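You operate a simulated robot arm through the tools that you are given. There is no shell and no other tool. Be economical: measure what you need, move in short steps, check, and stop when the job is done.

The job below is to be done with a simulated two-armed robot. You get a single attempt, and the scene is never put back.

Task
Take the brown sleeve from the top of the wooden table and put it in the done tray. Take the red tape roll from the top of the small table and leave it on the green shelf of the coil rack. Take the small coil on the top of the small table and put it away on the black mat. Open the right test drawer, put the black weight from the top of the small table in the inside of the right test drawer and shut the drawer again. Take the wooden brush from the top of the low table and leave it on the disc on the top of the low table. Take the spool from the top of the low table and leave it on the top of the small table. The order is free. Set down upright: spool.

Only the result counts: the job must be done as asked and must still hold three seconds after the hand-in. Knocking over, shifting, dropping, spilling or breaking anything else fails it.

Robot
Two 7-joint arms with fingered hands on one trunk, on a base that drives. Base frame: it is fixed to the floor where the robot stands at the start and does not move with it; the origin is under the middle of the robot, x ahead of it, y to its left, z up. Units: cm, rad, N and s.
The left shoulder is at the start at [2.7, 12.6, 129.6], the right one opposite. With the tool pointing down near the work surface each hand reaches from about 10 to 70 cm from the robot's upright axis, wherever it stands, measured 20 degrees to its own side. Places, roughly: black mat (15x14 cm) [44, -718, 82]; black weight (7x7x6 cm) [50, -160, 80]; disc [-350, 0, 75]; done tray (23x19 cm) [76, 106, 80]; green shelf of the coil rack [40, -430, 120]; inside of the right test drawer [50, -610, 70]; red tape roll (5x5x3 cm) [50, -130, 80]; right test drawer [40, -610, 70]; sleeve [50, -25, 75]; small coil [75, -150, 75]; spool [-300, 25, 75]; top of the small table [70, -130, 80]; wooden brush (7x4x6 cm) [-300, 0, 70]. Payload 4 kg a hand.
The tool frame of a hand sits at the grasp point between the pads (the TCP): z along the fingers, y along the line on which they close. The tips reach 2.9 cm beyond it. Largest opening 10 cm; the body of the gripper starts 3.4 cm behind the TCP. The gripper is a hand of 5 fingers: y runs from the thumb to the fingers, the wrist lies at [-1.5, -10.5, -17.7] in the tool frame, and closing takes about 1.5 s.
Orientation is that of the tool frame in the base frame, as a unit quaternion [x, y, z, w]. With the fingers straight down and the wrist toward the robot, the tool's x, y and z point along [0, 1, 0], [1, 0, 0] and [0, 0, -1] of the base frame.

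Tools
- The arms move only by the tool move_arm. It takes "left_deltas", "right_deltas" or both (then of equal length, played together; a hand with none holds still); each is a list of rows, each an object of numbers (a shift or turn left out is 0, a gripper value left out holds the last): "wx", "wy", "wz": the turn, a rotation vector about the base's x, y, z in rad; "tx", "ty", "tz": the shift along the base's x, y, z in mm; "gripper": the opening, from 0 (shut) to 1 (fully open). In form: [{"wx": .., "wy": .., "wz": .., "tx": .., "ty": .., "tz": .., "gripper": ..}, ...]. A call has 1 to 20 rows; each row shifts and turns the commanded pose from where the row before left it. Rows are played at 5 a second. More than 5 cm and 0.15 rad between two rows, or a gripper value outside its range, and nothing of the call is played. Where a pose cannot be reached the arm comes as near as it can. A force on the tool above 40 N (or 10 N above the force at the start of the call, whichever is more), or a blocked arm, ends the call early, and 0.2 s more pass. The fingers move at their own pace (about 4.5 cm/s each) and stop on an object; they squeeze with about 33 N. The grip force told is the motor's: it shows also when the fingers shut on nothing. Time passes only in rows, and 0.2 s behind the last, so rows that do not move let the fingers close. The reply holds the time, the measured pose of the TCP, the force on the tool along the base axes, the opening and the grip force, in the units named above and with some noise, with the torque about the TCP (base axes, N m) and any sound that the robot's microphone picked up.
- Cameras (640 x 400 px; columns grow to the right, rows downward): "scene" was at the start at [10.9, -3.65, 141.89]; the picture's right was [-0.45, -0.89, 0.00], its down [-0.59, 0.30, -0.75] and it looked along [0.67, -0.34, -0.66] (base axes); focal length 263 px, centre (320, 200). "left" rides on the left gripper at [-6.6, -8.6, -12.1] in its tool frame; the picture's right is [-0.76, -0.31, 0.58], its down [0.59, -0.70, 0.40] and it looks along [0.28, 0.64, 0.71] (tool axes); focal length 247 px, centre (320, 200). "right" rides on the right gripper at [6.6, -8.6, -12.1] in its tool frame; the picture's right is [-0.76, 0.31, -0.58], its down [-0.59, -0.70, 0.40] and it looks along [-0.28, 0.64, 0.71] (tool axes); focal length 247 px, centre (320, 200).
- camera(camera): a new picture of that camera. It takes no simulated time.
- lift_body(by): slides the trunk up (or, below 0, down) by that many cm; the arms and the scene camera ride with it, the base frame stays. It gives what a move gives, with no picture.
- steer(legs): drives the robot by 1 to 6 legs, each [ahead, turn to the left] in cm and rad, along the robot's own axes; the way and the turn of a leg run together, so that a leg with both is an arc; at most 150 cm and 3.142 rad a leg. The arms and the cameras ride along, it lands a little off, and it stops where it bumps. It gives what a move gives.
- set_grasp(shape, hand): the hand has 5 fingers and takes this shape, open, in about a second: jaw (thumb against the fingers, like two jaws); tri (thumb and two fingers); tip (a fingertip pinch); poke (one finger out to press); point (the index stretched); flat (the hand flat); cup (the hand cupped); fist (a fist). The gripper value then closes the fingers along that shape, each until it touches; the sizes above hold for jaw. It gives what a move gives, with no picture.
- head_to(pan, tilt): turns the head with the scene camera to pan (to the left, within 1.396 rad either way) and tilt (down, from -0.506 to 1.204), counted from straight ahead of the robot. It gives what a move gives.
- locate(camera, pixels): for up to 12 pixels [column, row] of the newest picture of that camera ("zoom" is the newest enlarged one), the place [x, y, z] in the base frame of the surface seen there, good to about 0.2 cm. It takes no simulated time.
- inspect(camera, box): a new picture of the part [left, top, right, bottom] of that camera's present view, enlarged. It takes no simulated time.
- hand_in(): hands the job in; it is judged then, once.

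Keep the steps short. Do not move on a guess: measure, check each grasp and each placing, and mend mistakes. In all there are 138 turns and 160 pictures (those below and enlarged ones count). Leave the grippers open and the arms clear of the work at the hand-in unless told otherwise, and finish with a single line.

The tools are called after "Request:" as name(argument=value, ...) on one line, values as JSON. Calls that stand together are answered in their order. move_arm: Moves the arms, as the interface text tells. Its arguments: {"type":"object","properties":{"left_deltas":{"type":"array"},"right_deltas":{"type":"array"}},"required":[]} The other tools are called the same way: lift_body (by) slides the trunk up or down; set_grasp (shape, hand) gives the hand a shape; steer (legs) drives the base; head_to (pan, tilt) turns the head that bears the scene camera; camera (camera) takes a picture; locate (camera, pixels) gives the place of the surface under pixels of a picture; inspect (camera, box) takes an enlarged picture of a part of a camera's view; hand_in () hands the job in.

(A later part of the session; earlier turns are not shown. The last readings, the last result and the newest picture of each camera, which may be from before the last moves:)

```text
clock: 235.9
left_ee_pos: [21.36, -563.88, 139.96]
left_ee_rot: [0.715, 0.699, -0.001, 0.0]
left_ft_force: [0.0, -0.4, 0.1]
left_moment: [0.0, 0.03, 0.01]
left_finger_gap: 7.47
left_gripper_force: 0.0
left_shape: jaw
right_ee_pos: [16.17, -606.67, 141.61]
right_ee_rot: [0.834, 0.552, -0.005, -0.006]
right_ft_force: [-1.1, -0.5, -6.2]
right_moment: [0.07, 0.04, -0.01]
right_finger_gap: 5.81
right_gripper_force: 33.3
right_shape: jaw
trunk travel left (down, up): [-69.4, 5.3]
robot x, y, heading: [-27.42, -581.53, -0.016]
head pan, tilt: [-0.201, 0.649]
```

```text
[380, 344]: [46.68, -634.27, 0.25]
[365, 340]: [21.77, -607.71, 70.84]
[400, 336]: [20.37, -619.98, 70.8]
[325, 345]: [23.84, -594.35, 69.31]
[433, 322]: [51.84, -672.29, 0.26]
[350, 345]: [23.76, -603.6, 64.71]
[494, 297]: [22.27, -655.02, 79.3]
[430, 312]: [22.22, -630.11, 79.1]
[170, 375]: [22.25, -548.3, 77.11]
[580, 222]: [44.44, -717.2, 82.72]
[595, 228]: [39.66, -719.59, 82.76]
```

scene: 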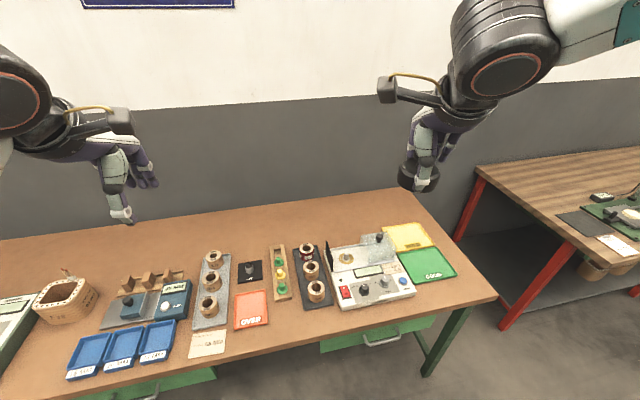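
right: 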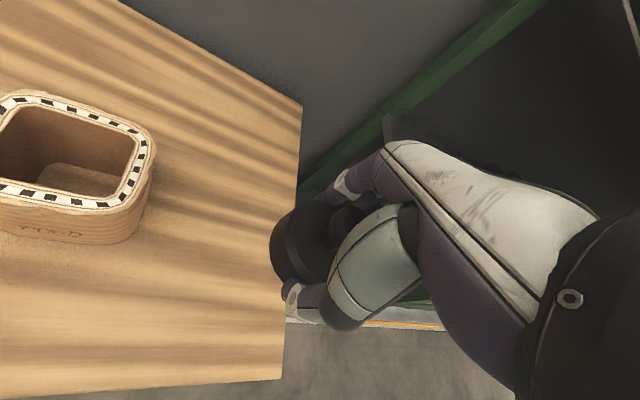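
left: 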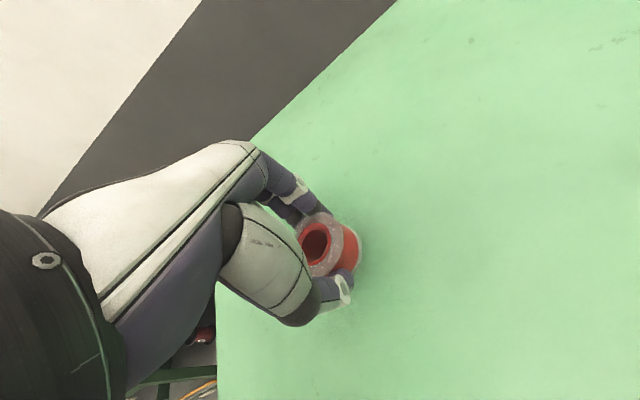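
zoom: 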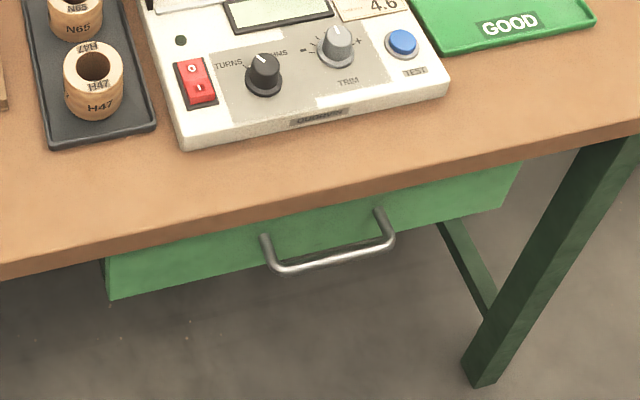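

The right drawer: front at x≈24, y -593…-634; handle bar at x≈19.8, z≈71, y -608…-619. I'll grip the handle with the left hand pointing forward and pull by driving back. First shift the base to y≈-632.

Request:
steer(legs=[[0, -1.555], [50, 0], [0, 1.575], [-6, 0]])

Request:
lift_body(by=-32)

Request:
head_to(pan=0.2, tilt=0.8)

Request:
camera(camera="scene")

```text
clock: 247.1
left_ee_pos: [16.41, -614.56, 139.6]
left_ee_rot: [0.717, 0.697, -0.002, -0.002]
left_ft_force: [0.3, 0.1, -0.7]
left_moment: [0.01, 0.02, -0.01]
left_finger_gap: 7.49
left_gripper_force: 0.0
left_shape: jaw
right_ee_pos: [10.83, -657.32, 141.22]
right_ee_rot: [0.835, 0.549, -0.008, -0.009]
right_ft_force: [2.5, -0.8, -8.0]
right_moment: [0.04, 0.06, 0.05]
right_finger_gap: 5.81
right_gripper_force: 33.3
right_shape: jaw
trunk travel left (down, up): [-69.4, 5.3]
robot x, y, heading: [-32.53, -631.53, -0.025]
head pan, tilt: [-0.201, 0.649]
```

```text
clock: 250.3
left_ee_pos: [15.93, -614.46, 108.06]
left_ee_rot: [0.717, 0.697, -0.002, 0.001]
left_ft_force: [-0.4, 0.1, -0.2]
left_moment: [-0.02, 0.01, 0.01]
left_finger_gap: 7.5
left_gripper_force: 0.1
left_shape: jaw
right_ee_pos: [10.49, -657.22, 109.52]
right_ee_rot: [0.836, 0.549, -0.005, -0.006]
right_ft_force: [0.4, -0.2, -8.0]
right_moment: [0.04, 0.02, 0.01]
right_finger_gap: 5.8
right_gripper_force: 33.3
right_shape: jaw
trunk travel left (down, up): [-37.4, 37.3]
robot x, y, heading: [-32.59, -631.96, -0.025]
head pan, tilt: [-0.201, 0.649]
```

```text
clock: 251.2
left_ee_pos: [15.98, -614.53, 107.94]
left_ee_rot: [0.717, 0.697, -0.001, 0.0]
left_ft_force: [0.1, 0.2, 0.0]
left_moment: [0.01, 0.01, -0.03]
left_finger_gap: 7.46
left_gripper_force: 0.2
left_shape: jaw
right_ee_pos: [10.45, -657.35, 109.49]
right_ee_rot: [0.836, 0.549, -0.006, -0.007]
right_ft_force: [0.2, -0.1, -6.9]
right_moment: [0.06, 0.07, 0.0]
right_finger_gap: 5.82
right_gripper_force: 32.7
right_shape: jaw
trunk travel left (down, up): [-37.4, 37.3]
robot x, y, heading: [-32.4, -631.78, -0.029]
head pan, tilt: [0.201, 0.799]
```

```text
77 pictures are left
```

scene: 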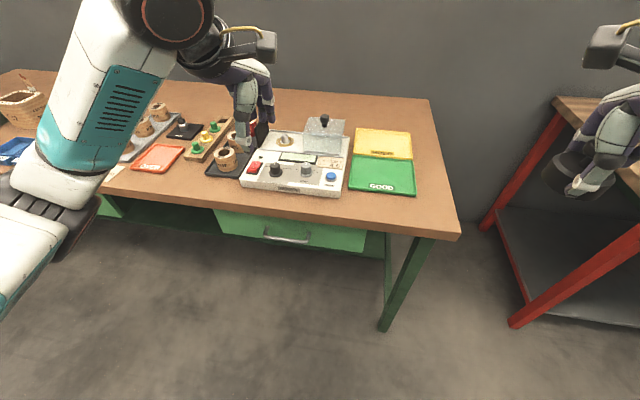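

Now I tilt the left hand forward (75°) while pulling back and lowering partway.

Request:
move_arm(left_deltas=[{"wy": -0.145, "tx": -11, "tz": -20, "gripper": 0.4}, {"wy": -0.145, "tx": -11, "tz": -20}, {"wy": -0.145, "tx": -11, "tz": -20}, {"wy": -0.145, "tx": -11, "tz": -20}, {"wy": -0.145, "tx": -11, "tz": -20}, {"wy": -0.145, "tx": -11, "tz": -20}, {"wy": -0.145, "tx": -11, "tz": -20}, {"wy": -0.145, "tx": -11, "tz": -20}, {"wy": -0.145, "tx": -11, "tz": -20}, {}])

Request:
camera(camera="scene")

```text
clock: 253.4
left_ee_pos: [9.22, -614.41, 88.74]
left_ee_rot: [0.584, 0.543, 0.438, 0.414]
left_ft_force: [0.4, 0.1, -0.2]
left_moment: [0.0, 0.03, 0.02]
left_finger_gap: 4.03
left_gripper_force: 0.0
left_shape: jaw
left hand out of reach, approached as far as the arm can: row 3, 4
right_ee_pos: [10.37, -657.45, 109.52]
right_ee_rot: [0.836, 0.549, -0.005, -0.007]
right_ft_force: [0.7, 0.2, -6.1]
right_moment: [0.03, 0.06, -0.01]
right_finger_gap: 5.8
right_gripper_force: 32.8
right_shape: jaw
trunk travel left (down, up): [-37.4, 37.3]
robot x, y, heading: [-32.63, -631.92, -0.027]
head pan, tilt: [0.201, 0.799]
```

```text
76 pictures are left
```

scene: 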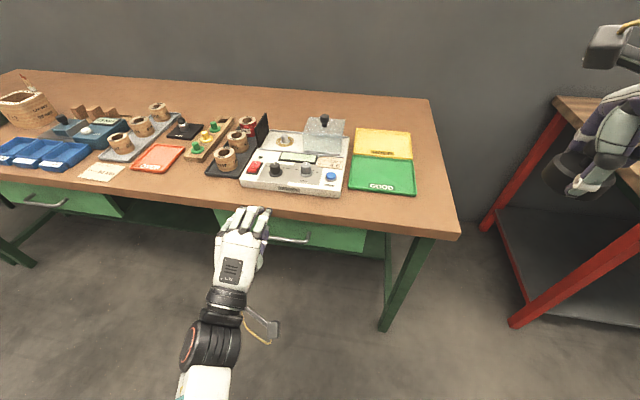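

The tilted pose works. I measure the handle again and continue down.

Request:
locate(camera="scene", pixels=[[288, 241], [275, 238], [300, 241], [308, 238], [290, 235], [330, 235], [330, 215], [340, 245]])

Request:
inspect(camera="scene", box=[200, 190, 380, 270])

```text
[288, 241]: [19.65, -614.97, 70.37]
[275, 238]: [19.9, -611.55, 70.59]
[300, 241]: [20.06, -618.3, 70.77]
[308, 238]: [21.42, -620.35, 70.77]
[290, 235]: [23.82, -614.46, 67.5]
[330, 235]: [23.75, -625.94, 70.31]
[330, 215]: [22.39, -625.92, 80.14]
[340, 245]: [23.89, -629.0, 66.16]
```

```text
3.56 times, centred on (290, 230) of scene
```

zoom: 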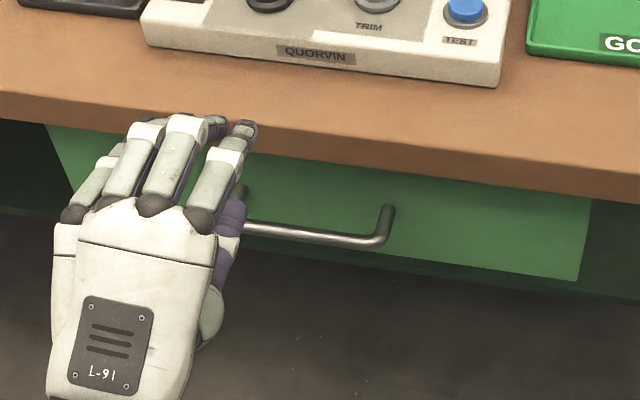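

Bar at x≈19.8, z≈70.6. I lower the hand in front of it to z≈70.8.

Request:
move_arm(left_deltas=[{"tz": -40}, {"tz": -40}, {"tz": -40}, {"tz": -40}, {"tz": -19, "ty": 4}, {}])

Request:
camera(camera="left")

Request:
inspect(camera="scene", box=[200, 180, 380, 290])

```text
clock: 254.8
left_ee_pos: [9.66, -614.17, 71.15]
left_ee_rot: [0.57, 0.554, 0.435, 0.424]
left_ft_force: [0.2, -0.1, -0.3]
left_moment: [0.03, 0.0, -0.02]
left_finger_gap: 4.02
left_gripper_force: 0.0
left_shape: jaw
right_ee_pos: [10.27, -657.16, 109.46]
right_ee_rot: [0.836, 0.549, -0.006, -0.007]
right_ft_force: [-0.1, -0.1, -7.2]
right_moment: [0.07, 0.02, 0.02]
right_finger_gap: 5.79
right_gripper_force: 33.4
right_shape: jaw
trunk travel left (down, up): [-37.4, 37.3]
robot x, y, heading: [-32.85, -631.95, -0.027]
head pan, tilt: [0.201, 0.799]
```

```text
74 pictures are left
```

left: 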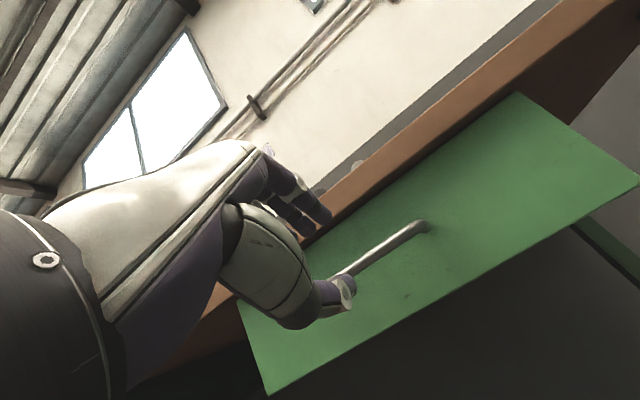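

```text
3.56 times, centred on (290, 235) of scene
```

zoom: 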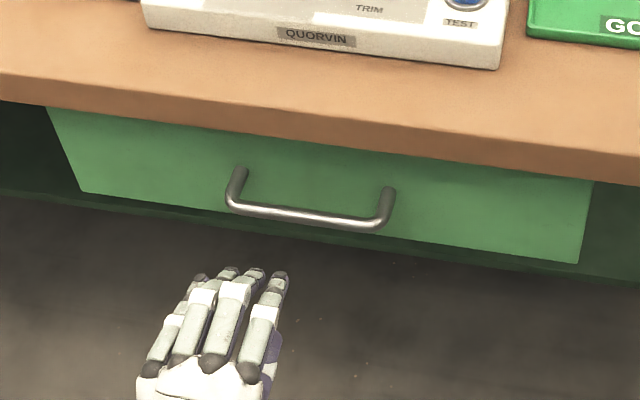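

Aligned in front of the bar. I advance 9.5 cm so the bar comes between thumb (below) and fingers (above).

Request:
move_arm(left_deltas=[{"tx": 30, "tz": -1}, {"tx": 30, "tz": -1}, {"tx": 20, "tz": -1}, {"tx": 15}, {}])

Request:
camera(camera="left")

Request:
inspect(camera="scene", box=[200, 180, 380, 290])

```text
clock: 256.0
left_ee_pos: [19.16, -614.08, 70.92]
left_ee_rot: [0.57, 0.554, 0.435, 0.423]
left_ft_force: [0.5, -0.4, 0.4]
left_moment: [-0.02, -0.03, -0.01]
left_finger_gap: 3.99
left_gripper_force: 0.0
left_shape: jaw
right_ee_pos: [10.4, -657.24, 109.45]
right_ee_rot: [0.835, 0.55, -0.006, -0.007]
right_ft_force: [-0.6, 0.2, -6.7]
right_moment: [0.05, 0.06, -0.04]
right_finger_gap: 5.8
right_gripper_force: 32.9
right_shape: jaw
trunk travel left (down, up): [-37.4, 37.3]
robot x, y, heading: [-32.62, -631.93, -0.03]
head pan, tilt: [0.201, 0.799]
```

```text
72 pictures are left
```

left: 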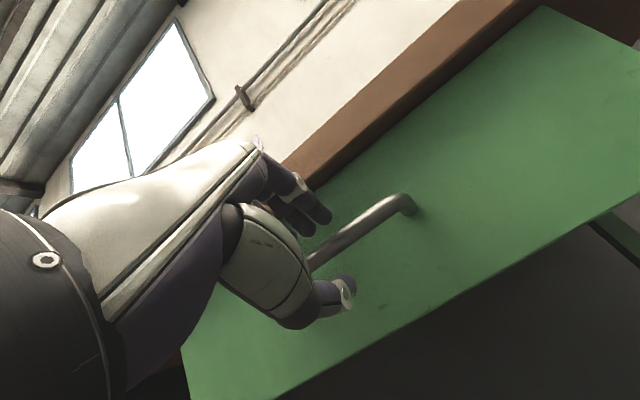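

```text
3.56 times, centred on (290, 235) of scene
```

zoom: 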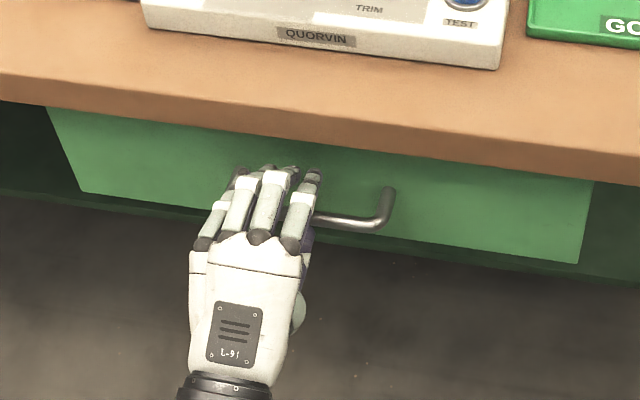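

The bar passes between thumb and fingers. Close the grip on it.

Request:
move_arm(left_deltas=[{"gripper": 0}, {}, {}, {}, {}, {}])

Request:
camera(camera="left")

```text
clock: 257.4
left_ee_pos: [19.32, -614.15, 70.83]
left_ee_rot: [0.571, 0.553, 0.434, 0.424]
left_ft_force: [4.7, 1.0, -1.0]
left_moment: [0.18, -0.02, 0.0]
left_finger_gap: 0.23
left_gripper_force: 33.0
left_shape: jaw
right_ee_pos: [10.29, -657.28, 109.51]
right_ee_rot: [0.836, 0.549, -0.005, -0.007]
right_ft_force: [0.2, -0.3, -6.7]
right_moment: [0.04, 0.01, 0.01]
right_finger_gap: 5.82
right_gripper_force: 33.2
right_shape: jaw
trunk travel left (down, up): [-37.4, 37.3]
robot x, y, heading: [-32.37, -631.76, -0.026]
head pan, tilt: [0.201, 0.799]
```

```text
70 pictures are left
```

left: 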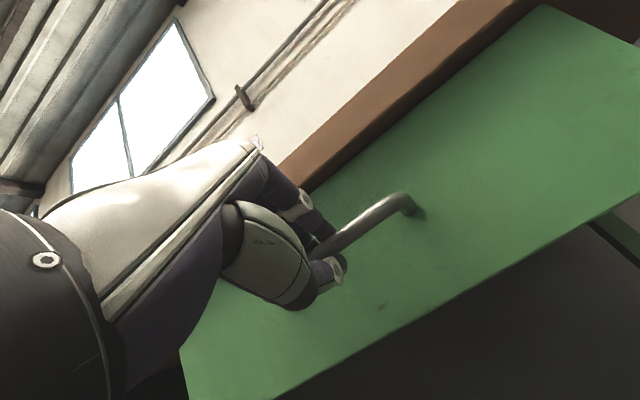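

Bar gripped. Pull by driving back 10 cm, then check.

Request:
steer(legs=[[-10, 0]])

Request:
camera(camera="scene")

```text
clock: 258.5
left_ee_pos: [9.13, -613.97, 70.81]
left_ee_rot: [0.572, 0.553, 0.433, 0.423]
left_ft_force: [0.7, -8.7, -2.7]
left_moment: [0.19, 0.08, -0.08]
left_finger_gap: 0.2
left_gripper_force: 32.5
left_shape: jaw
right_ee_pos: [0.28, -657.06, 109.54]
right_ee_rot: [0.836, 0.548, -0.005, -0.007]
right_ft_force: [0.2, 0.7, -6.4]
right_moment: [0.07, 0.03, 0.0]
right_finger_gap: 5.79
right_gripper_force: 33.1
right_shape: jaw
trunk travel left (down, up): [-37.4, 37.3]
robot x, y, heading: [-42.5, -631.21, -0.032]
head pan, tilt: [0.201, 0.799]
```

```text
69 pictures are left
```

scene: 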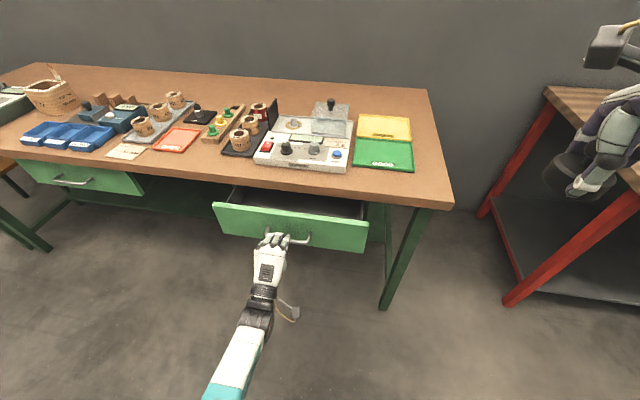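

The drawer opens. Pull another 12 cm.

Request:
steer(legs=[[-12, 0]])

Request:
camera(camera="scene")

```text
clock: 259.8
left_ee_pos: [-3.14, -613.83, 70.79]
left_ee_rot: [0.572, 0.553, 0.433, 0.423]
left_ft_force: [1.0, -17.6, -1.7]
left_moment: [0.19, 0.05, -0.21]
left_finger_gap: 0.2
left_gripper_force: 33.0
left_shape: jaw
right_ee_pos: [-11.99, -656.81, 109.41]
right_ee_rot: [0.836, 0.548, -0.005, -0.009]
right_ft_force: [-2.5, -0.3, -6.5]
right_moment: [0.04, 0.0, 0.03]
right_finger_gap: 5.81
right_gripper_force: 33.1
right_shape: jaw
trunk travel left (down, up): [-37.4, 37.3]
robot x, y, heading: [-54.77, -631.43, -0.023]
head pan, tilt: [0.201, 0.799]
```

```text
68 pictures are left
```

scene: 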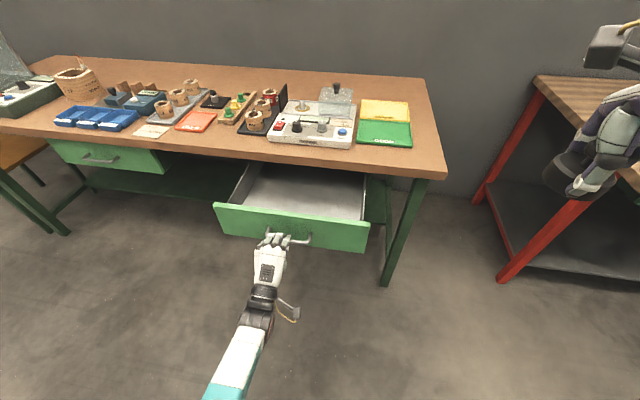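

The drawer is open ~22 cm. I open the left fingers and back the hand away along -x, then measure the drawer.

Request:
move_arm(left_deltas=[{"gripper": 0.4}, {}, {}, {}, {"tx": -30}, {"tx": -40}, {"tx": -40}])

Request:
locate(camera="scene", pixels=[[300, 200], [250, 195], [350, 208], [217, 205], [366, 224], [290, 219], [225, 209], [300, 185], [425, 178]])

Request:
camera(camera="scene")

```text
clock: 261.4
left_ee_pos: [-14.24, -613.82, 70.94]
left_ee_rot: [0.572, 0.553, 0.433, 0.424]
left_ft_force: [0.2, -0.3, 0.5]
left_moment: [0.02, 0.03, 0.0]
left_finger_gap: 3.95
left_gripper_force: 0.0
left_shape: jaw
right_ee_pos: [-12.01, -656.71, 109.49]
right_ee_rot: [0.837, 0.547, -0.005, -0.008]
right_ft_force: [0.0, 0.5, -5.9]
right_moment: [0.1, 0.04, -0.01]
right_finger_gap: 5.81
right_gripper_force: 32.9
right_shape: jaw
trunk travel left (down, up): [-37.4, 37.3]
robot x, y, heading: [-55.09, -631.12, -0.026]
head pan, tilt: [0.201, 0.799]
```

```text
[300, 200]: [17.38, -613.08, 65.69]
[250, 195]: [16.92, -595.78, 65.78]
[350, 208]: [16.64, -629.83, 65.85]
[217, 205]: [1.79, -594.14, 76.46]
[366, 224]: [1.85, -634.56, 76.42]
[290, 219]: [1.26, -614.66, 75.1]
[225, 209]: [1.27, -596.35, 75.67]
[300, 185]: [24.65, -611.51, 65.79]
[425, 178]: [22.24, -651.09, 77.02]
```

```text
67 pictures are left
```

scene: 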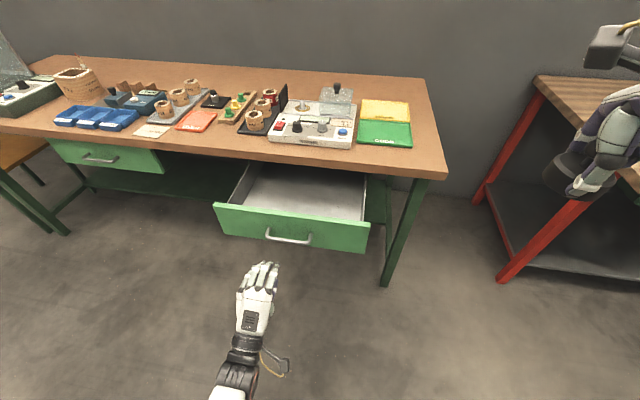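

Drawer interior: floor z 65.7, front wall x≈1–3 (top 76.4), table edge x=22. I raise the left hand, and reposition the base to (-43,-589) so the right hand can place the weight.

Request:
move_arm(left_deltas=[{"tz": 45}, {"tz": 45}, {"tz": 45}, {"tz": 45}, {"tz": 45}])

Request:
steer(legs=[[0, 1.317], [43.5, 0], [0, -1.29]])

Request:
lift_body(by=-17)

Request:
head_to(pan=-0.3, tilt=0.7)

Request:
camera(camera="scene")

```text
clock: 262.6
left_ee_pos: [-13.89, -613.68, 93.29]
left_ee_rot: [0.573, 0.553, 0.432, 0.425]
left_ft_force: [0.0, 0.0, 0.7]
left_moment: [0.04, 0.01, -0.03]
left_finger_gap: 3.97
left_gripper_force: 0.1
left_shape: jaw
right_ee_pos: [-11.95, -656.69, 109.57]
right_ee_rot: [0.837, 0.548, -0.005, -0.007]
right_ft_force: [-0.1, -0.1, -7.3]
right_moment: [0.04, 0.02, 0.0]
right_finger_gap: 5.81
right_gripper_force: 33.2
right_shape: jaw
trunk travel left (down, up): [-37.4, 37.3]
robot x, y, heading: [-54.95, -631.0, -0.026]
head pan, tilt: [0.201, 0.799]
```

```text
clock: 271.8
left_ee_pos: [-0.74, -571.41, 93.27]
left_ee_rot: [0.569, 0.556, 0.435, 0.422]
left_ft_force: [0.9, -0.3, 0.2]
left_moment: [0.0, 0.02, -0.01]
left_finger_gap: 4.0
left_gripper_force: 0.0
left_shape: jaw
right_ee_pos: [1.53, -614.47, 109.37]
right_ee_rot: [0.834, 0.551, -0.006, -0.006]
right_ft_force: [-0.2, -0.5, -6.2]
right_moment: [0.07, 0.02, 0.02]
right_finger_gap: 5.79
right_gripper_force: 32.6
right_shape: jaw
trunk travel left (down, up): [-37.4, 37.3]
robot x, y, heading: [-41.25, -589.44, -0.018]
head pan, tilt: [0.201, 0.799]
```

```text
clock: 273.7
left_ee_pos: [-0.81, -571.49, 76.27]
left_ee_rot: [0.569, 0.556, 0.435, 0.422]
left_ft_force: [0.3, 0.1, -0.7]
left_moment: [0.0, -0.01, -0.01]
left_finger_gap: 4.01
left_gripper_force: 0.1
left_shape: jaw
right_ee_pos: [1.53, -614.43, 92.56]
right_ee_rot: [0.834, 0.552, -0.006, -0.007]
right_ft_force: [-1.5, 0.9, -6.7]
right_moment: [0.05, 0.0, 0.02]
right_finger_gap: 5.82
right_gripper_force: 33.0
right_shape: jaw
trunk travel left (down, up): [-20.4, 54.3]
robot x, y, heading: [-41.84, -589.56, -0.013]
head pan, tilt: [0.201, 0.799]
```

```text
clock: 274.6
left_ee_pos: [-0.85, -571.47, 76.23]
left_ee_rot: [0.569, 0.556, 0.435, 0.422]
left_ft_force: [0.9, -0.1, 0.3]
left_moment: [0.05, 0.0, 0.02]
left_finger_gap: 4.0
left_gripper_force: 0.0
left_shape: jaw
right_ee_pos: [1.65, -614.6, 92.49]
right_ee_rot: [0.834, 0.552, -0.007, -0.006]
right_ft_force: [-0.4, 0.2, -7.3]
right_moment: [0.04, 0.01, -0.02]
right_finger_gap: 5.79
right_gripper_force: 32.7
right_shape: jaw
trunk travel left (down, up): [-20.4, 54.3]
robot x, y, heading: [-41.69, -589.82, -0.016]
head pan, tilt: [-0.3, 0.7]
```

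```text
66 pictures are left
```

scene: 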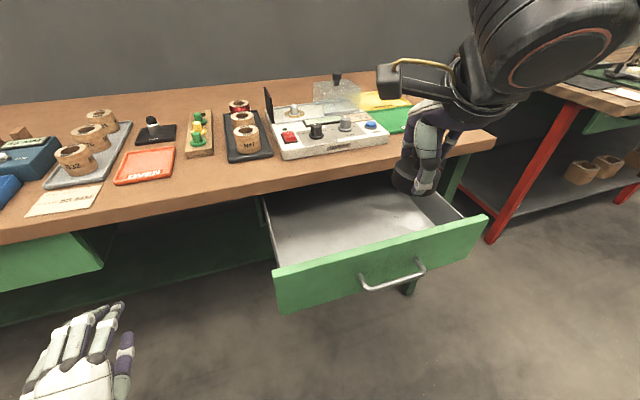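

Request:
locate(camera="scene", pixels=[[276, 270], [370, 245], [380, 240], [480, 220], [300, 230], [380, 215], [330, 200], [390, 280], [355, 188]])

Request:
move_arm(right_deltas=[{"tx": 25, "ty": 4, "wz": 0.1}, {"tx": 25, "ty": 4, "wz": 0.1}, {"tx": 25, "ty": 4, "wz": 0.1}, {"tx": 24, "ty": 4, "wz": 0.1}, {}])

Request:
camera(camera="right")

```text
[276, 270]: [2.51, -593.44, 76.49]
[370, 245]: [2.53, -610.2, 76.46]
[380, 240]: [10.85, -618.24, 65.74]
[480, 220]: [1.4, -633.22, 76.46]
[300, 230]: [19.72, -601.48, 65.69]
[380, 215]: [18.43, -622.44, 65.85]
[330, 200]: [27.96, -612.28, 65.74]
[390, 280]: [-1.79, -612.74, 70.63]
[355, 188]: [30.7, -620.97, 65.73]
```

```text
clock: 275.8
left_ee_pos: [-0.76, -571.44, 76.12]
left_ee_rot: [0.569, 0.556, 0.435, 0.423]
left_ft_force: [-0.8, -0.3, -0.8]
left_moment: [0.02, 0.01, -0.01]
left_finger_gap: 3.98
left_gripper_force: 0.1
left_shape: jaw
right_ee_pos: [11.53, -613.05, 92.47]
right_ee_rot: [0.707, 0.708, -0.006, -0.005]
right_ft_force: [0.0, 0.6, -5.6]
right_moment: [0.03, 0.07, 0.01]
right_finger_gap: 5.8
right_gripper_force: 32.9
right_shape: jaw
trunk travel left (down, up): [-20.4, 54.3]
robot x, y, heading: [-41.81, -589.19, -0.015]
head pan, tilt: [-0.3, 0.7]
```

```text
65 pictures are left
```

right: 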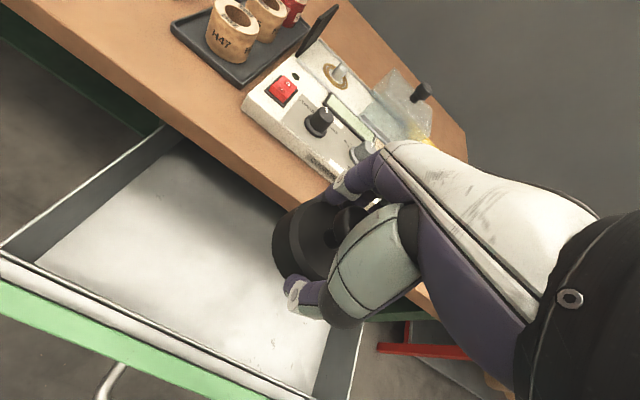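

Hand over the open drawer. I lower in steps to z≈75, then check.

Request:
move_arm(right_deltas=[{"tz": -40, "tx": 3}, {"tz": -40}, {"tz": -40}, {"tz": -40}, {"tz": -15}, {}])

Request:
camera(camera="right")

Request:
camera(camera="scene")

```text
clock: 277.2
left_ee_pos: [-0.76, -571.39, 76.22]
left_ee_rot: [0.568, 0.556, 0.435, 0.422]
left_ft_force: [0.6, 0.1, -0.1]
left_moment: [0.0, -0.05, -0.01]
left_finger_gap: 4.0
left_gripper_force: 0.0
left_shape: jaw
right_ee_pos: [11.74, -612.78, 74.98]
right_ee_rot: [0.707, 0.707, -0.007, -0.006]
right_ft_force: [0.0, 0.5, -6.7]
right_moment: [0.0, 0.04, 0.0]
right_finger_gap: 5.79
right_gripper_force: 33.2
right_shape: jaw
trunk travel left (down, up): [-20.4, 54.3]
robot x, y, heading: [-41.77, -589.29, -0.018]
head pan, tilt: [-0.3, 0.7]
```

```text
64 pictures are left
```

right: 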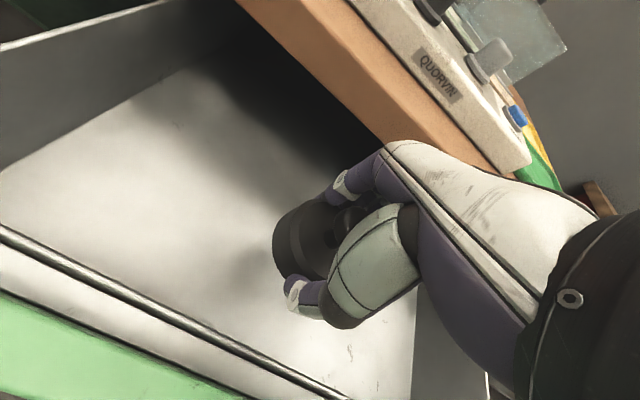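

```text
63 pictures are left
```

scene: 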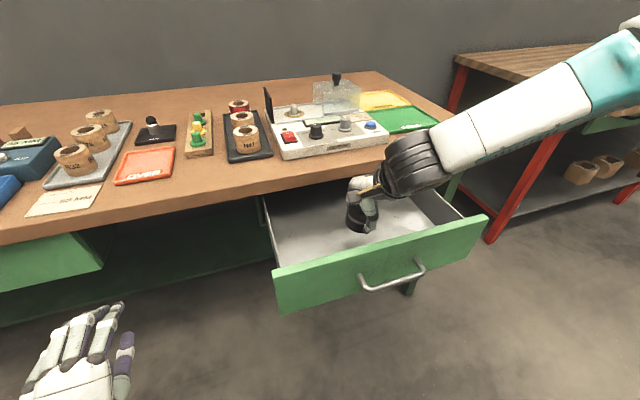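

Clear so far. Lower to ~69.2 in small steps.

Request:
move_arm(right_deltas=[{"tz": -25}, {"tz": -20}, {"tz": -8}, {"tz": -4}, {}])

Request:
camera(camera="right")

```text
clock: 278.4
left_ee_pos: [-0.88, -571.35, 76.15]
left_ee_rot: [0.57, 0.555, 0.434, 0.423]
left_ft_force: [-0.2, -0.7, -0.6]
left_moment: [-0.01, -0.02, -0.03]
left_finger_gap: 4.02
left_gripper_force: 0.0
left_shape: jaw
right_ee_pos: [11.78, -612.86, 69.32]
right_ee_rot: [0.707, 0.707, -0.006, -0.005]
right_ft_force: [-0.2, 0.0, -4.3]
right_moment: [-0.01, 0.02, 0.02]
right_finger_gap: 5.76
right_gripper_force: 33.1
right_shape: jaw
trunk travel left (down, up): [-20.4, 54.3]
robot x, y, heading: [-41.84, -589.42, -0.016]
head pan, tilt: [-0.3, 0.7]
```

```text
62 pictures are left
```

right: 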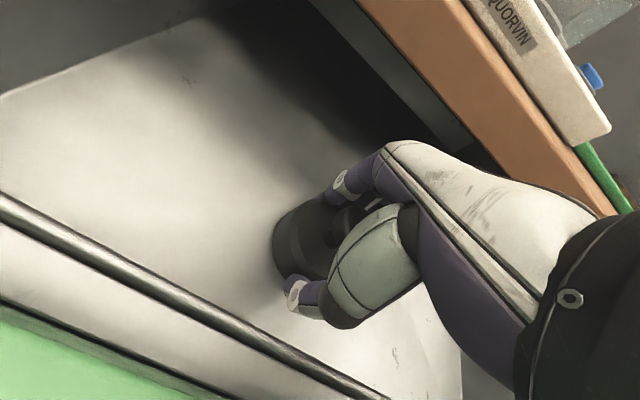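

Touching down (force easing). Lower 1 mm, release, and raise.

Request:
move_arm(right_deltas=[{"tz": -1}, {"gripper": 0.85}, {}, {}, {}, {}])

Request:
move_arm(right_deltas=[{"tz": 15}, {"tz": 25}, {"tz": 40}, {"tz": 40}, {"tz": 40}, {"tz": 40}, {}])

Request:
camera(camera="right")

Request:
camera(camera="scene")

```text
clock: 279.8
left_ee_pos: [-0.85, -571.45, 76.21]
left_ee_rot: [0.57, 0.556, 0.434, 0.422]
left_ft_force: [0.4, 0.3, -0.1]
left_moment: [0.03, 0.01, 0.02]
left_finger_gap: 3.96
left_gripper_force: 0.1
left_shape: jaw
right_ee_pos: [11.84, -613.0, 69.26]
right_ee_rot: [0.707, 0.707, -0.007, -0.005]
right_ft_force: [0.7, 0.0, 0.4]
right_moment: [-0.02, 0.02, 0.01]
right_finger_gap: 8.49
right_gripper_force: 0.0
right_shape: jaw
trunk travel left (down, up): [-20.4, 54.3]
robot x, y, heading: [-41.94, -589.23, -0.018]
head pan, tilt: [-0.3, 0.7]
```

```text
clock: 281.4
left_ee_pos: [-0.81, -571.35, 76.23]
left_ee_rot: [0.569, 0.555, 0.435, 0.423]
left_ft_force: [0.5, 0.3, -0.6]
left_moment: [-0.01, 0.0, -0.05]
left_finger_gap: 4.01
left_gripper_force: 0.0
left_shape: jaw
right_ee_pos: [11.61, -612.95, 89.43]
right_ee_rot: [0.708, 0.707, -0.008, -0.006]
right_ft_force: [0.0, 0.9, -0.2]
right_moment: [-0.01, 0.01, 0.01]
right_finger_gap: 8.52
right_gripper_force: 0.0
right_shape: jaw
trunk travel left (down, up): [-20.4, 54.3]
robot x, y, heading: [-41.8, -589.77, -0.018]
head pan, tilt: [-0.3, 0.7]
```

```text
61 pictures are left
```

right: 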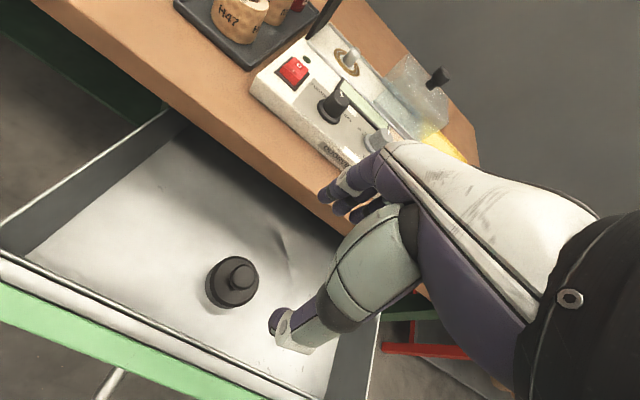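

```text
60 pictures are left
```

scene: 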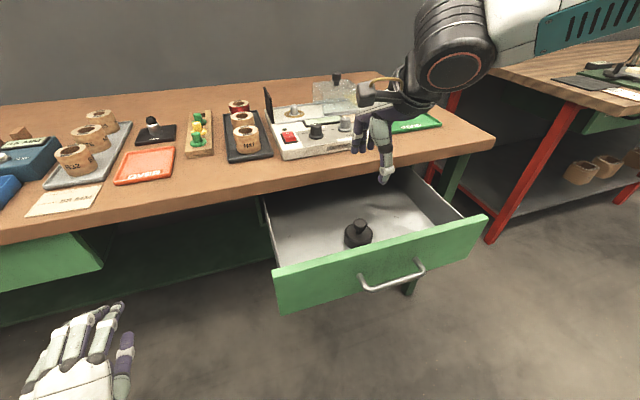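

The weight stands in the drawer. To shut it, I'll push the front with the right hand pointing forward, closed, right of the handle (y≈-626). First back off 17 cm.

Request:
steer(legs=[[-17, 0]])

Request:
move_arm(right_deltas=[{"wy": -0.14, "tx": -10, "ty": -14, "tz": -2, "gripper": 0}, {"wy": -0.14, "tx": -10, "ty": -14, "tz": -2}, {"wy": -0.14, "tx": -10, "ty": -14, "tz": -2}, {"wy": -0.14, "tx": -10, "ty": -14, "tz": -2}, {"wy": -0.14, "tx": -10, "ty": -14, "tz": -2}, {"wy": -0.14, "tx": -10, "ty": -14, "tz": -2}, {"wy": -0.14, "tx": -5, "ty": -14, "tz": -2}, {"wy": -0.14, "ty": -14, "tz": -2}, {"wy": -0.14, "ty": -14, "tz": -2}, {}])

Request:
camera(camera="scene")

```text
clock: 282.9
left_ee_pos: [-17.73, -571.1, 76.2]
left_ee_rot: [0.569, 0.556, 0.434, 0.422]
left_ft_force: [-0.4, 0.4, 0.0]
left_moment: [-0.01, 0.0, 0.03]
left_finger_gap: 3.98
left_gripper_force: 0.0
left_shape: jaw
right_ee_pos: [-5.21, -612.62, 89.26]
right_ee_rot: [0.708, 0.707, -0.007, -0.005]
right_ft_force: [-0.1, -0.1, 0.6]
right_moment: [0.0, 0.0, 0.0]
right_finger_gap: 8.49
right_gripper_force: 0.1
right_shape: jaw
trunk travel left (down, up): [-20.4, 54.3]
robot x, y, heading: [-58.25, -589.14, -0.015]
head pan, tilt: [-0.3, 0.7]
```

```text
clock: 285.1
left_ee_pos: [-17.64, -571.08, 76.13]
left_ee_rot: [0.569, 0.556, 0.435, 0.422]
left_ft_force: [0.1, 0.1, 0.4]
left_moment: [0.06, 0.04, 0.01]
left_finger_gap: 3.99
left_gripper_force: 0.1
left_shape: jaw
right_ee_pos: [-10.12, -626.01, 87.03]
right_ee_rot: [0.575, 0.574, 0.411, 0.413]
right_ft_force: [0.1, -0.4, 0.1]
right_moment: [0.0, 0.0, 0.02]
right_finger_gap: 0.01
right_gripper_force: 32.9
right_shape: jaw
right hand out of reach, approached as far as the arm can: row 4, 5
trunk travel left (down, up): [-20.4, 54.3]
robot x, y, heading: [-58.38, -589.09, -0.016]
head pan, tilt: [-0.3, 0.7]
```

```text
59 pictures are left
```

scene: 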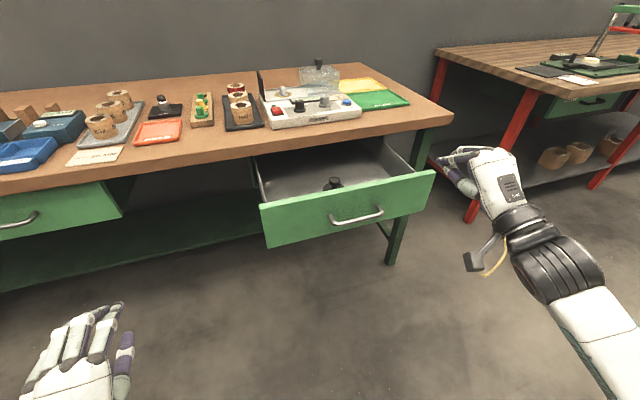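

Pose is good. Lower to z≈71.5 in front of the drawer face.

Request:
move_arm(right_deltas=[{"tz": -40, "ty": -5}, {"tz": -40}, {"tz": -40}, {"tz": -35}, {}])

Request:
camera(camera="scene")

```text
clock: 286.3
left_ee_pos: [-17.71, -571.02, 76.19]
left_ee_rot: [0.569, 0.556, 0.435, 0.422]
left_ft_force: [-0.2, -0.3, 1.0]
left_moment: [0.0, 0.01, 0.0]
left_finger_gap: 4.02
left_gripper_force: 0.0
left_shape: jaw
right_ee_pos: [-10.14, -626.59, 71.55]
right_ee_rot: [0.575, 0.575, 0.411, 0.412]
right_ft_force: [0.5, 0.2, 1.2]
right_moment: [-0.01, 0.0, 0.0]
right_finger_gap: 0.02
right_gripper_force: 33.2
right_shape: jaw
trunk travel left (down, up): [-20.4, 54.3]
robot x, y, heading: [-58.47, -589.26, -0.019]
head pan, tilt: [-0.3, 0.7]
```

```text
58 pictures are left
```

scene: 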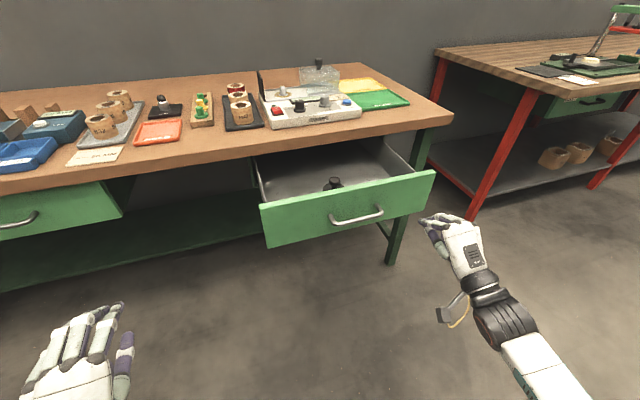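

I shift +1 cm in y, pull the left hand back a bit, then drive forward 28 cm to push the drawer most of the way.

Request:
move_arm(right_deltas=[{"ty": 10}, {}], left_deltas=[{"tx": -30}, {"tx": -30}])

Request:
steer(legs=[[14, 0]])

Request:
camera(camera="scene")

```text
clock: 286.9
left_ee_pos: [-23.83, -571.12, 76.25]
left_ee_rot: [0.569, 0.556, 0.435, 0.422]
left_ft_force: [-0.6, 0.0, -0.2]
left_moment: [-0.01, 0.03, 0.03]
left_finger_gap: 4.0
left_gripper_force: 0.0
left_shape: jaw
right_ee_pos: [-10.11, -625.63, 71.53]
right_ee_rot: [0.576, 0.574, 0.411, 0.413]
right_ft_force: [0.4, 0.2, 0.8]
right_moment: [0.01, -0.02, 0.01]
right_finger_gap: 0.0
right_gripper_force: 33.0
right_shape: jaw
trunk travel left (down, up): [-20.4, 54.3]
robot x, y, heading: [-58.78, -589.32, -0.018]
head pan, tilt: [-0.3, 0.7]
```

```text
clock: 288.2
left_ee_pos: [-9.72, -571.34, 76.08]
left_ee_rot: [0.569, 0.556, 0.435, 0.422]
left_ft_force: [-0.4, -0.5, -0.5]
left_moment: [0.04, 0.0, 0.0]
left_finger_gap: 3.97
left_gripper_force: 0.2
left_shape: jaw
right_ee_pos: [4.03, -625.86, 71.62]
right_ee_rot: [0.576, 0.573, 0.41, 0.414]
right_ft_force: [-0.5, -1.0, 0.0]
right_moment: [0.03, -0.02, 0.02]
right_finger_gap: 0.01
right_gripper_force: 32.8
right_shape: jaw
trunk travel left (down, up): [-20.4, 54.3]
robot x, y, heading: [-44.56, -589.35, -0.018]
head pan, tilt: [-0.3, 0.7]
```

```text
57 pictures are left
```

scene: 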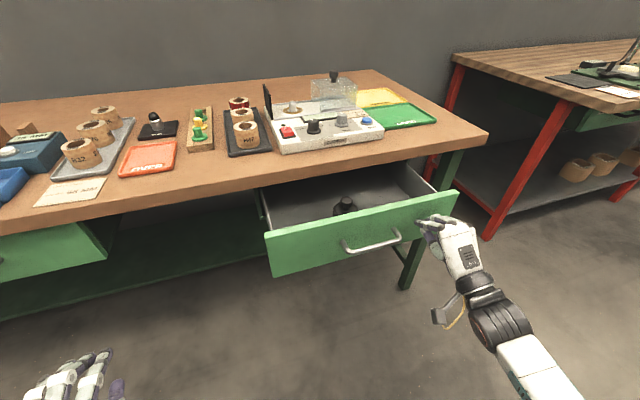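

The hand is pushing the drawer. Drive another 15 cm.

Request:
steer(legs=[[15, 0]])

Request:
camera(camera="scene")

```text
clock: 289.6
left_ee_pos: [5.38, -571.56, 76.37]
left_ee_rot: [0.569, 0.555, 0.434, 0.423]
left_ft_force: [0.0, -0.2, -0.3]
left_moment: [-0.03, 0.03, 0.02]
left_finger_gap: 3.98
left_gripper_force: 0.1
left_shape: jaw
right_ee_pos: [19.08, -626.09, 71.54]
right_ee_rot: [0.575, 0.574, 0.411, 0.413]
right_ft_force: [-0.1, 1.4, 0.3]
right_moment: [-0.01, -0.03, -0.02]
right_finger_gap: 0.0
right_gripper_force: 33.4
right_shape: jaw
trunk travel left (down, up): [-20.4, 54.3]
robot x, y, heading: [-29.27, -589.57, -0.017]
head pan, tilt: [-0.3, 0.7]
```

```text
56 pictures are left
```

scene: 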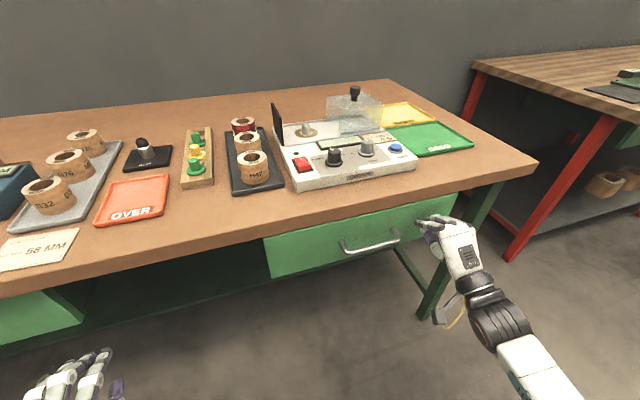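

Nearly closed. I measure the front and finish with small arm pushes, watching the force.

Request:
move_arm(right_deltas=[{"tx": 8}, {"tx": 8}, {"tx": 6}, {"tx": 5}, {"tx": 5}, {}])

Request:
camera(camera="scene")

Request:
locate(camera="scene", pixels=[[290, 260], [400, 220], [370, 250], [300, 240]])

```text
clock: 290.6
left_ee_pos: [5.1, -571.61, 76.21]
left_ee_rot: [0.569, 0.556, 0.434, 0.423]
left_ft_force: [0.3, -0.2, 0.0]
left_moment: [0.0, 0.02, -0.02]
left_finger_gap: 3.97
left_gripper_force: 0.2
left_shape: jaw
right_ee_pos: [21.11, -625.96, 71.61]
right_ee_rot: [0.575, 0.574, 0.411, 0.413]
right_ft_force: [-22.4, 1.2, 3.6]
right_moment: [-0.01, 0.17, -0.08]
right_finger_gap: 0.0
right_gripper_force: 32.6
right_shape: jaw
trunk travel left (down, up): [-20.4, 54.3]
robot x, y, heading: [-29.38, -589.72, -0.017]
head pan, tilt: [-0.3, 0.7]
stopped in row 5 (right hand): the force on the tool passed its limit at 50 N (the readings are from after the stop); the commanded pose is now the measured one
```

```text
55 pictures are left
```

scene: 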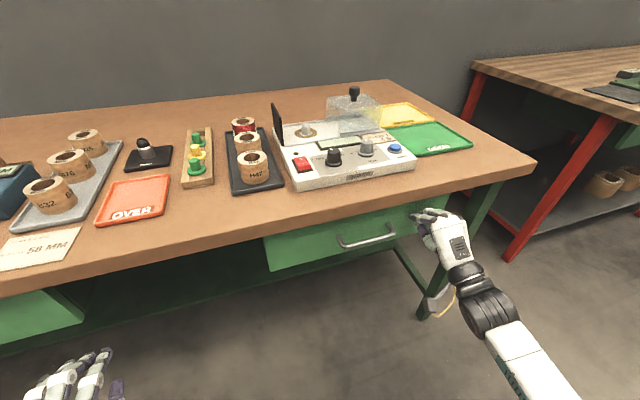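

```text
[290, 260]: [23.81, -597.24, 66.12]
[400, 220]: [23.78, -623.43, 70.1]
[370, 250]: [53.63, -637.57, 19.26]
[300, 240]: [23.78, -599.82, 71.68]
```

The front is back at x=23.8, as before: the drawer is shut. I withdraw the right hand, back off, raise the trunk, and point both hands down again.

Request:
move_arm(right_deltas=[{"tx": -20}, {"tx": -30}, {"tx": -30}])

Request:
steer(legs=[[-20, 0]])

Request:
lift_body(by=25)

Request:
move_arm(right_deltas=[{"wy": 0.14, "tx": 10, "tz": 10}, {"wy": 0.14, "tx": 10, "tz": 10}, {"wy": 0.14, "tx": 10, "tz": 10}, {"wy": 0.14, "tx": 10, "tz": 10}, {"wy": 0.14, "tx": 10, "tz": 10}, {"wy": 0.14, "tx": 10, "tz": 10}, {"wy": 0.14, "tz": 10}, {"wy": 0.14}, {"wy": 0.125}, {}], left_deltas=[{"wy": 0.14, "tx": 10, "tz": 10}, {"wy": 0.14, "tx": 10, "tz": 10}, {"wy": 0.14, "tx": 10, "tz": 10}, {"wy": 0.14, "tx": 10, "tz": 10}, {"wy": 0.14, "tx": 10, "tz": 10}, {"wy": 0.14, "tx": 10, "tz": 10}, {"wy": 0.14, "tz": 10}, {"wy": 0.14}, {"wy": 0.15}, {}])

Request:
camera(camera="scene")

```text
clock: 291.4
left_ee_pos: [5.2, -571.55, 76.26]
left_ee_rot: [0.57, 0.556, 0.434, 0.422]
left_ft_force: [-0.1, -1.1, -0.3]
left_moment: [0.02, -0.02, -0.01]
left_finger_gap: 4.0
left_gripper_force: 0.0
left_shape: jaw
right_ee_pos: [13.29, -626.19, 71.44]
right_ee_rot: [0.576, 0.574, 0.411, 0.413]
right_ft_force: [-0.1, -0.3, -0.4]
right_moment: [0.0, 0.01, -0.02]
right_finger_gap: 0.0
right_gripper_force: 33.1
right_shape: jaw
trunk travel left (down, up): [-20.4, 54.3]
robot x, y, heading: [-29.36, -589.9, -0.015]
head pan, tilt: [-0.3, 0.7]
```

```text
clock: 293.0
left_ee_pos: [-15.09, -571.44, 76.18]
left_ee_rot: [0.569, 0.556, 0.434, 0.422]
left_ft_force: [-0.9, 0.3, -0.8]
left_moment: [0.03, 0.02, 0.01]
left_finger_gap: 3.99
left_gripper_force: 0.1
left_shape: jaw
right_ee_pos: [-7.32, -625.86, 71.44]
right_ee_rot: [0.577, 0.574, 0.41, 0.413]
right_ft_force: [0.0, -1.0, 0.1]
right_moment: [0.01, -0.02, 0.01]
right_finger_gap: 0.01
right_gripper_force: 33.2
right_shape: jaw
trunk travel left (down, up): [-20.4, 54.3]
robot x, y, heading: [-50.37, -589.16, -0.021]
head pan, tilt: [-0.3, 0.7]
```

```text
clock: 295.6
left_ee_pos: [-15.0, -571.28, 101.23]
left_ee_rot: [0.569, 0.555, 0.434, 0.423]
left_ft_force: [-0.6, -0.1, -0.1]
left_moment: [-0.03, 0.0, 0.03]
left_finger_gap: 3.97
left_gripper_force: 0.0
left_shape: jaw
right_ee_pos: [-7.34, -625.81, 96.37]
right_ee_rot: [0.576, 0.574, 0.41, 0.413]
right_ft_force: [-0.9, 0.0, 0.5]
right_moment: [-0.01, -0.01, -0.03]
right_finger_gap: 0.01
right_gripper_force: 33.2
right_shape: jaw
trunk travel left (down, up): [-45.4, 29.3]
robot x, y, heading: [-49.62, -589.35, -0.024]
head pan, tilt: [-0.3, 0.7]
```

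```text
clock: 297.8
left_ee_pos: [-5.21, -571.24, 103.48]
left_ee_rot: [0.716, 0.698, 0.011, 0.01]
left_ft_force: [0.1, 0.5, -0.3]
left_moment: [0.02, 0.01, -0.02]
left_finger_gap: 3.99
left_gripper_force: 0.1
left_shape: jaw
left hand out of reach, approached as far as the arm can: row 2, 3, 4, 5
right_ee_pos: [-1.36, -625.89, 103.5]
right_ee_rot: [0.707, 0.707, -0.004, -0.001]
right_ft_force: [0.4, 0.0, -0.6]
right_moment: [-0.01, -0.01, 0.01]
right_finger_gap: 0.01
right_gripper_force: 33.1
right_shape: jaw
trunk travel left (down, up): [-45.4, 29.3]
robot x, y, heading: [-50.17, -589.52, -0.021]
head pan, tilt: [-0.3, 0.7]
```

```text
54 pictures are left
```

scene: 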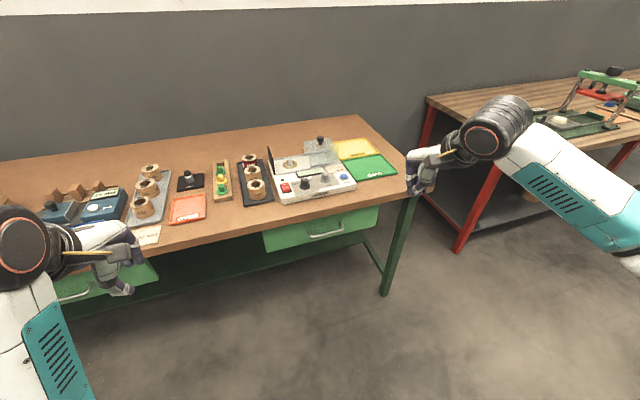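

All good; drawer shut. Now drive back to the small table for the coil: to about (8,-116), facing +x.

Request:
steer(legs=[[0, 1.47], [119, 0], [119, 0], [119, 0], [119, 0], [0, -1.45]])

Request:
head_to(pan=-0.35, tilt=0.75)

Request:
camera(camera="scene")

```text
clock: 328.1
left_ee_pos: [44.96, -96.24, 103.49]
left_ee_rot: [0.699, 0.715, 0.012, 0.01]
left_ft_force: [0.3, -0.3, 0.7]
left_moment: [0.0, 0.0, 0.0]
left_finger_gap: 3.98
left_gripper_force: 0.1
left_shape: jaw
right_ee_pos: [51.5, -150.57, 103.44]
right_ee_rot: [0.69, 0.723, -0.004, 0.0]
right_ft_force: [-0.3, -0.9, 0.3]
right_moment: [0.02, -0.03, 0.05]
right_finger_gap: 0.02
right_gripper_force: 32.8
right_shape: jaw
trunk travel left (down, up): [-45.4, 29.3]
robot x, y, heading: [1.48, -116.29, 0.026]
head pan, tilt: [-0.3, 0.7]
```

```text
clock: 328.7
left_ee_pos: [45.16, -96.18, 103.45]
left_ee_rot: [0.699, 0.715, 0.012, 0.011]
left_ft_force: [-0.5, 0.2, -0.5]
left_moment: [0.04, 0.01, -0.02]
left_finger_gap: 3.99
left_gripper_force: 0.1
left_shape: jaw
right_ee_pos: [51.64, -150.63, 103.28]
right_ee_rot: [0.69, 0.723, -0.003, 0.002]
right_ft_force: [-0.7, -0.2, -0.6]
right_moment: [-0.02, 0.0, -0.03]
right_finger_gap: 0.0
right_gripper_force: 33.4
right_shape: jaw
trunk travel left (down, up): [-45.4, 29.3]
robot x, y, heading: [1.07, -116.22, 0.031]
head pan, tilt: [-0.351, 0.75]
```

```text
53 pictures are left
```

scene: 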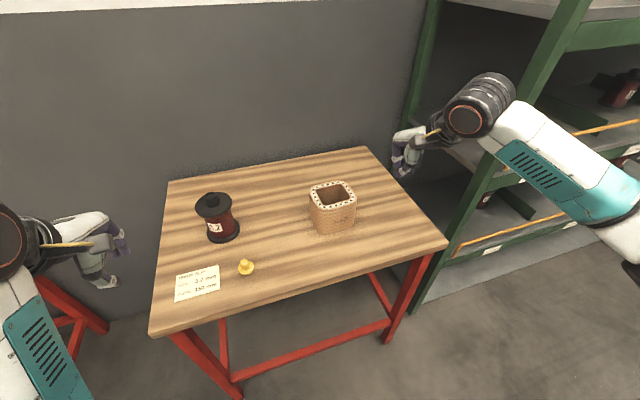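

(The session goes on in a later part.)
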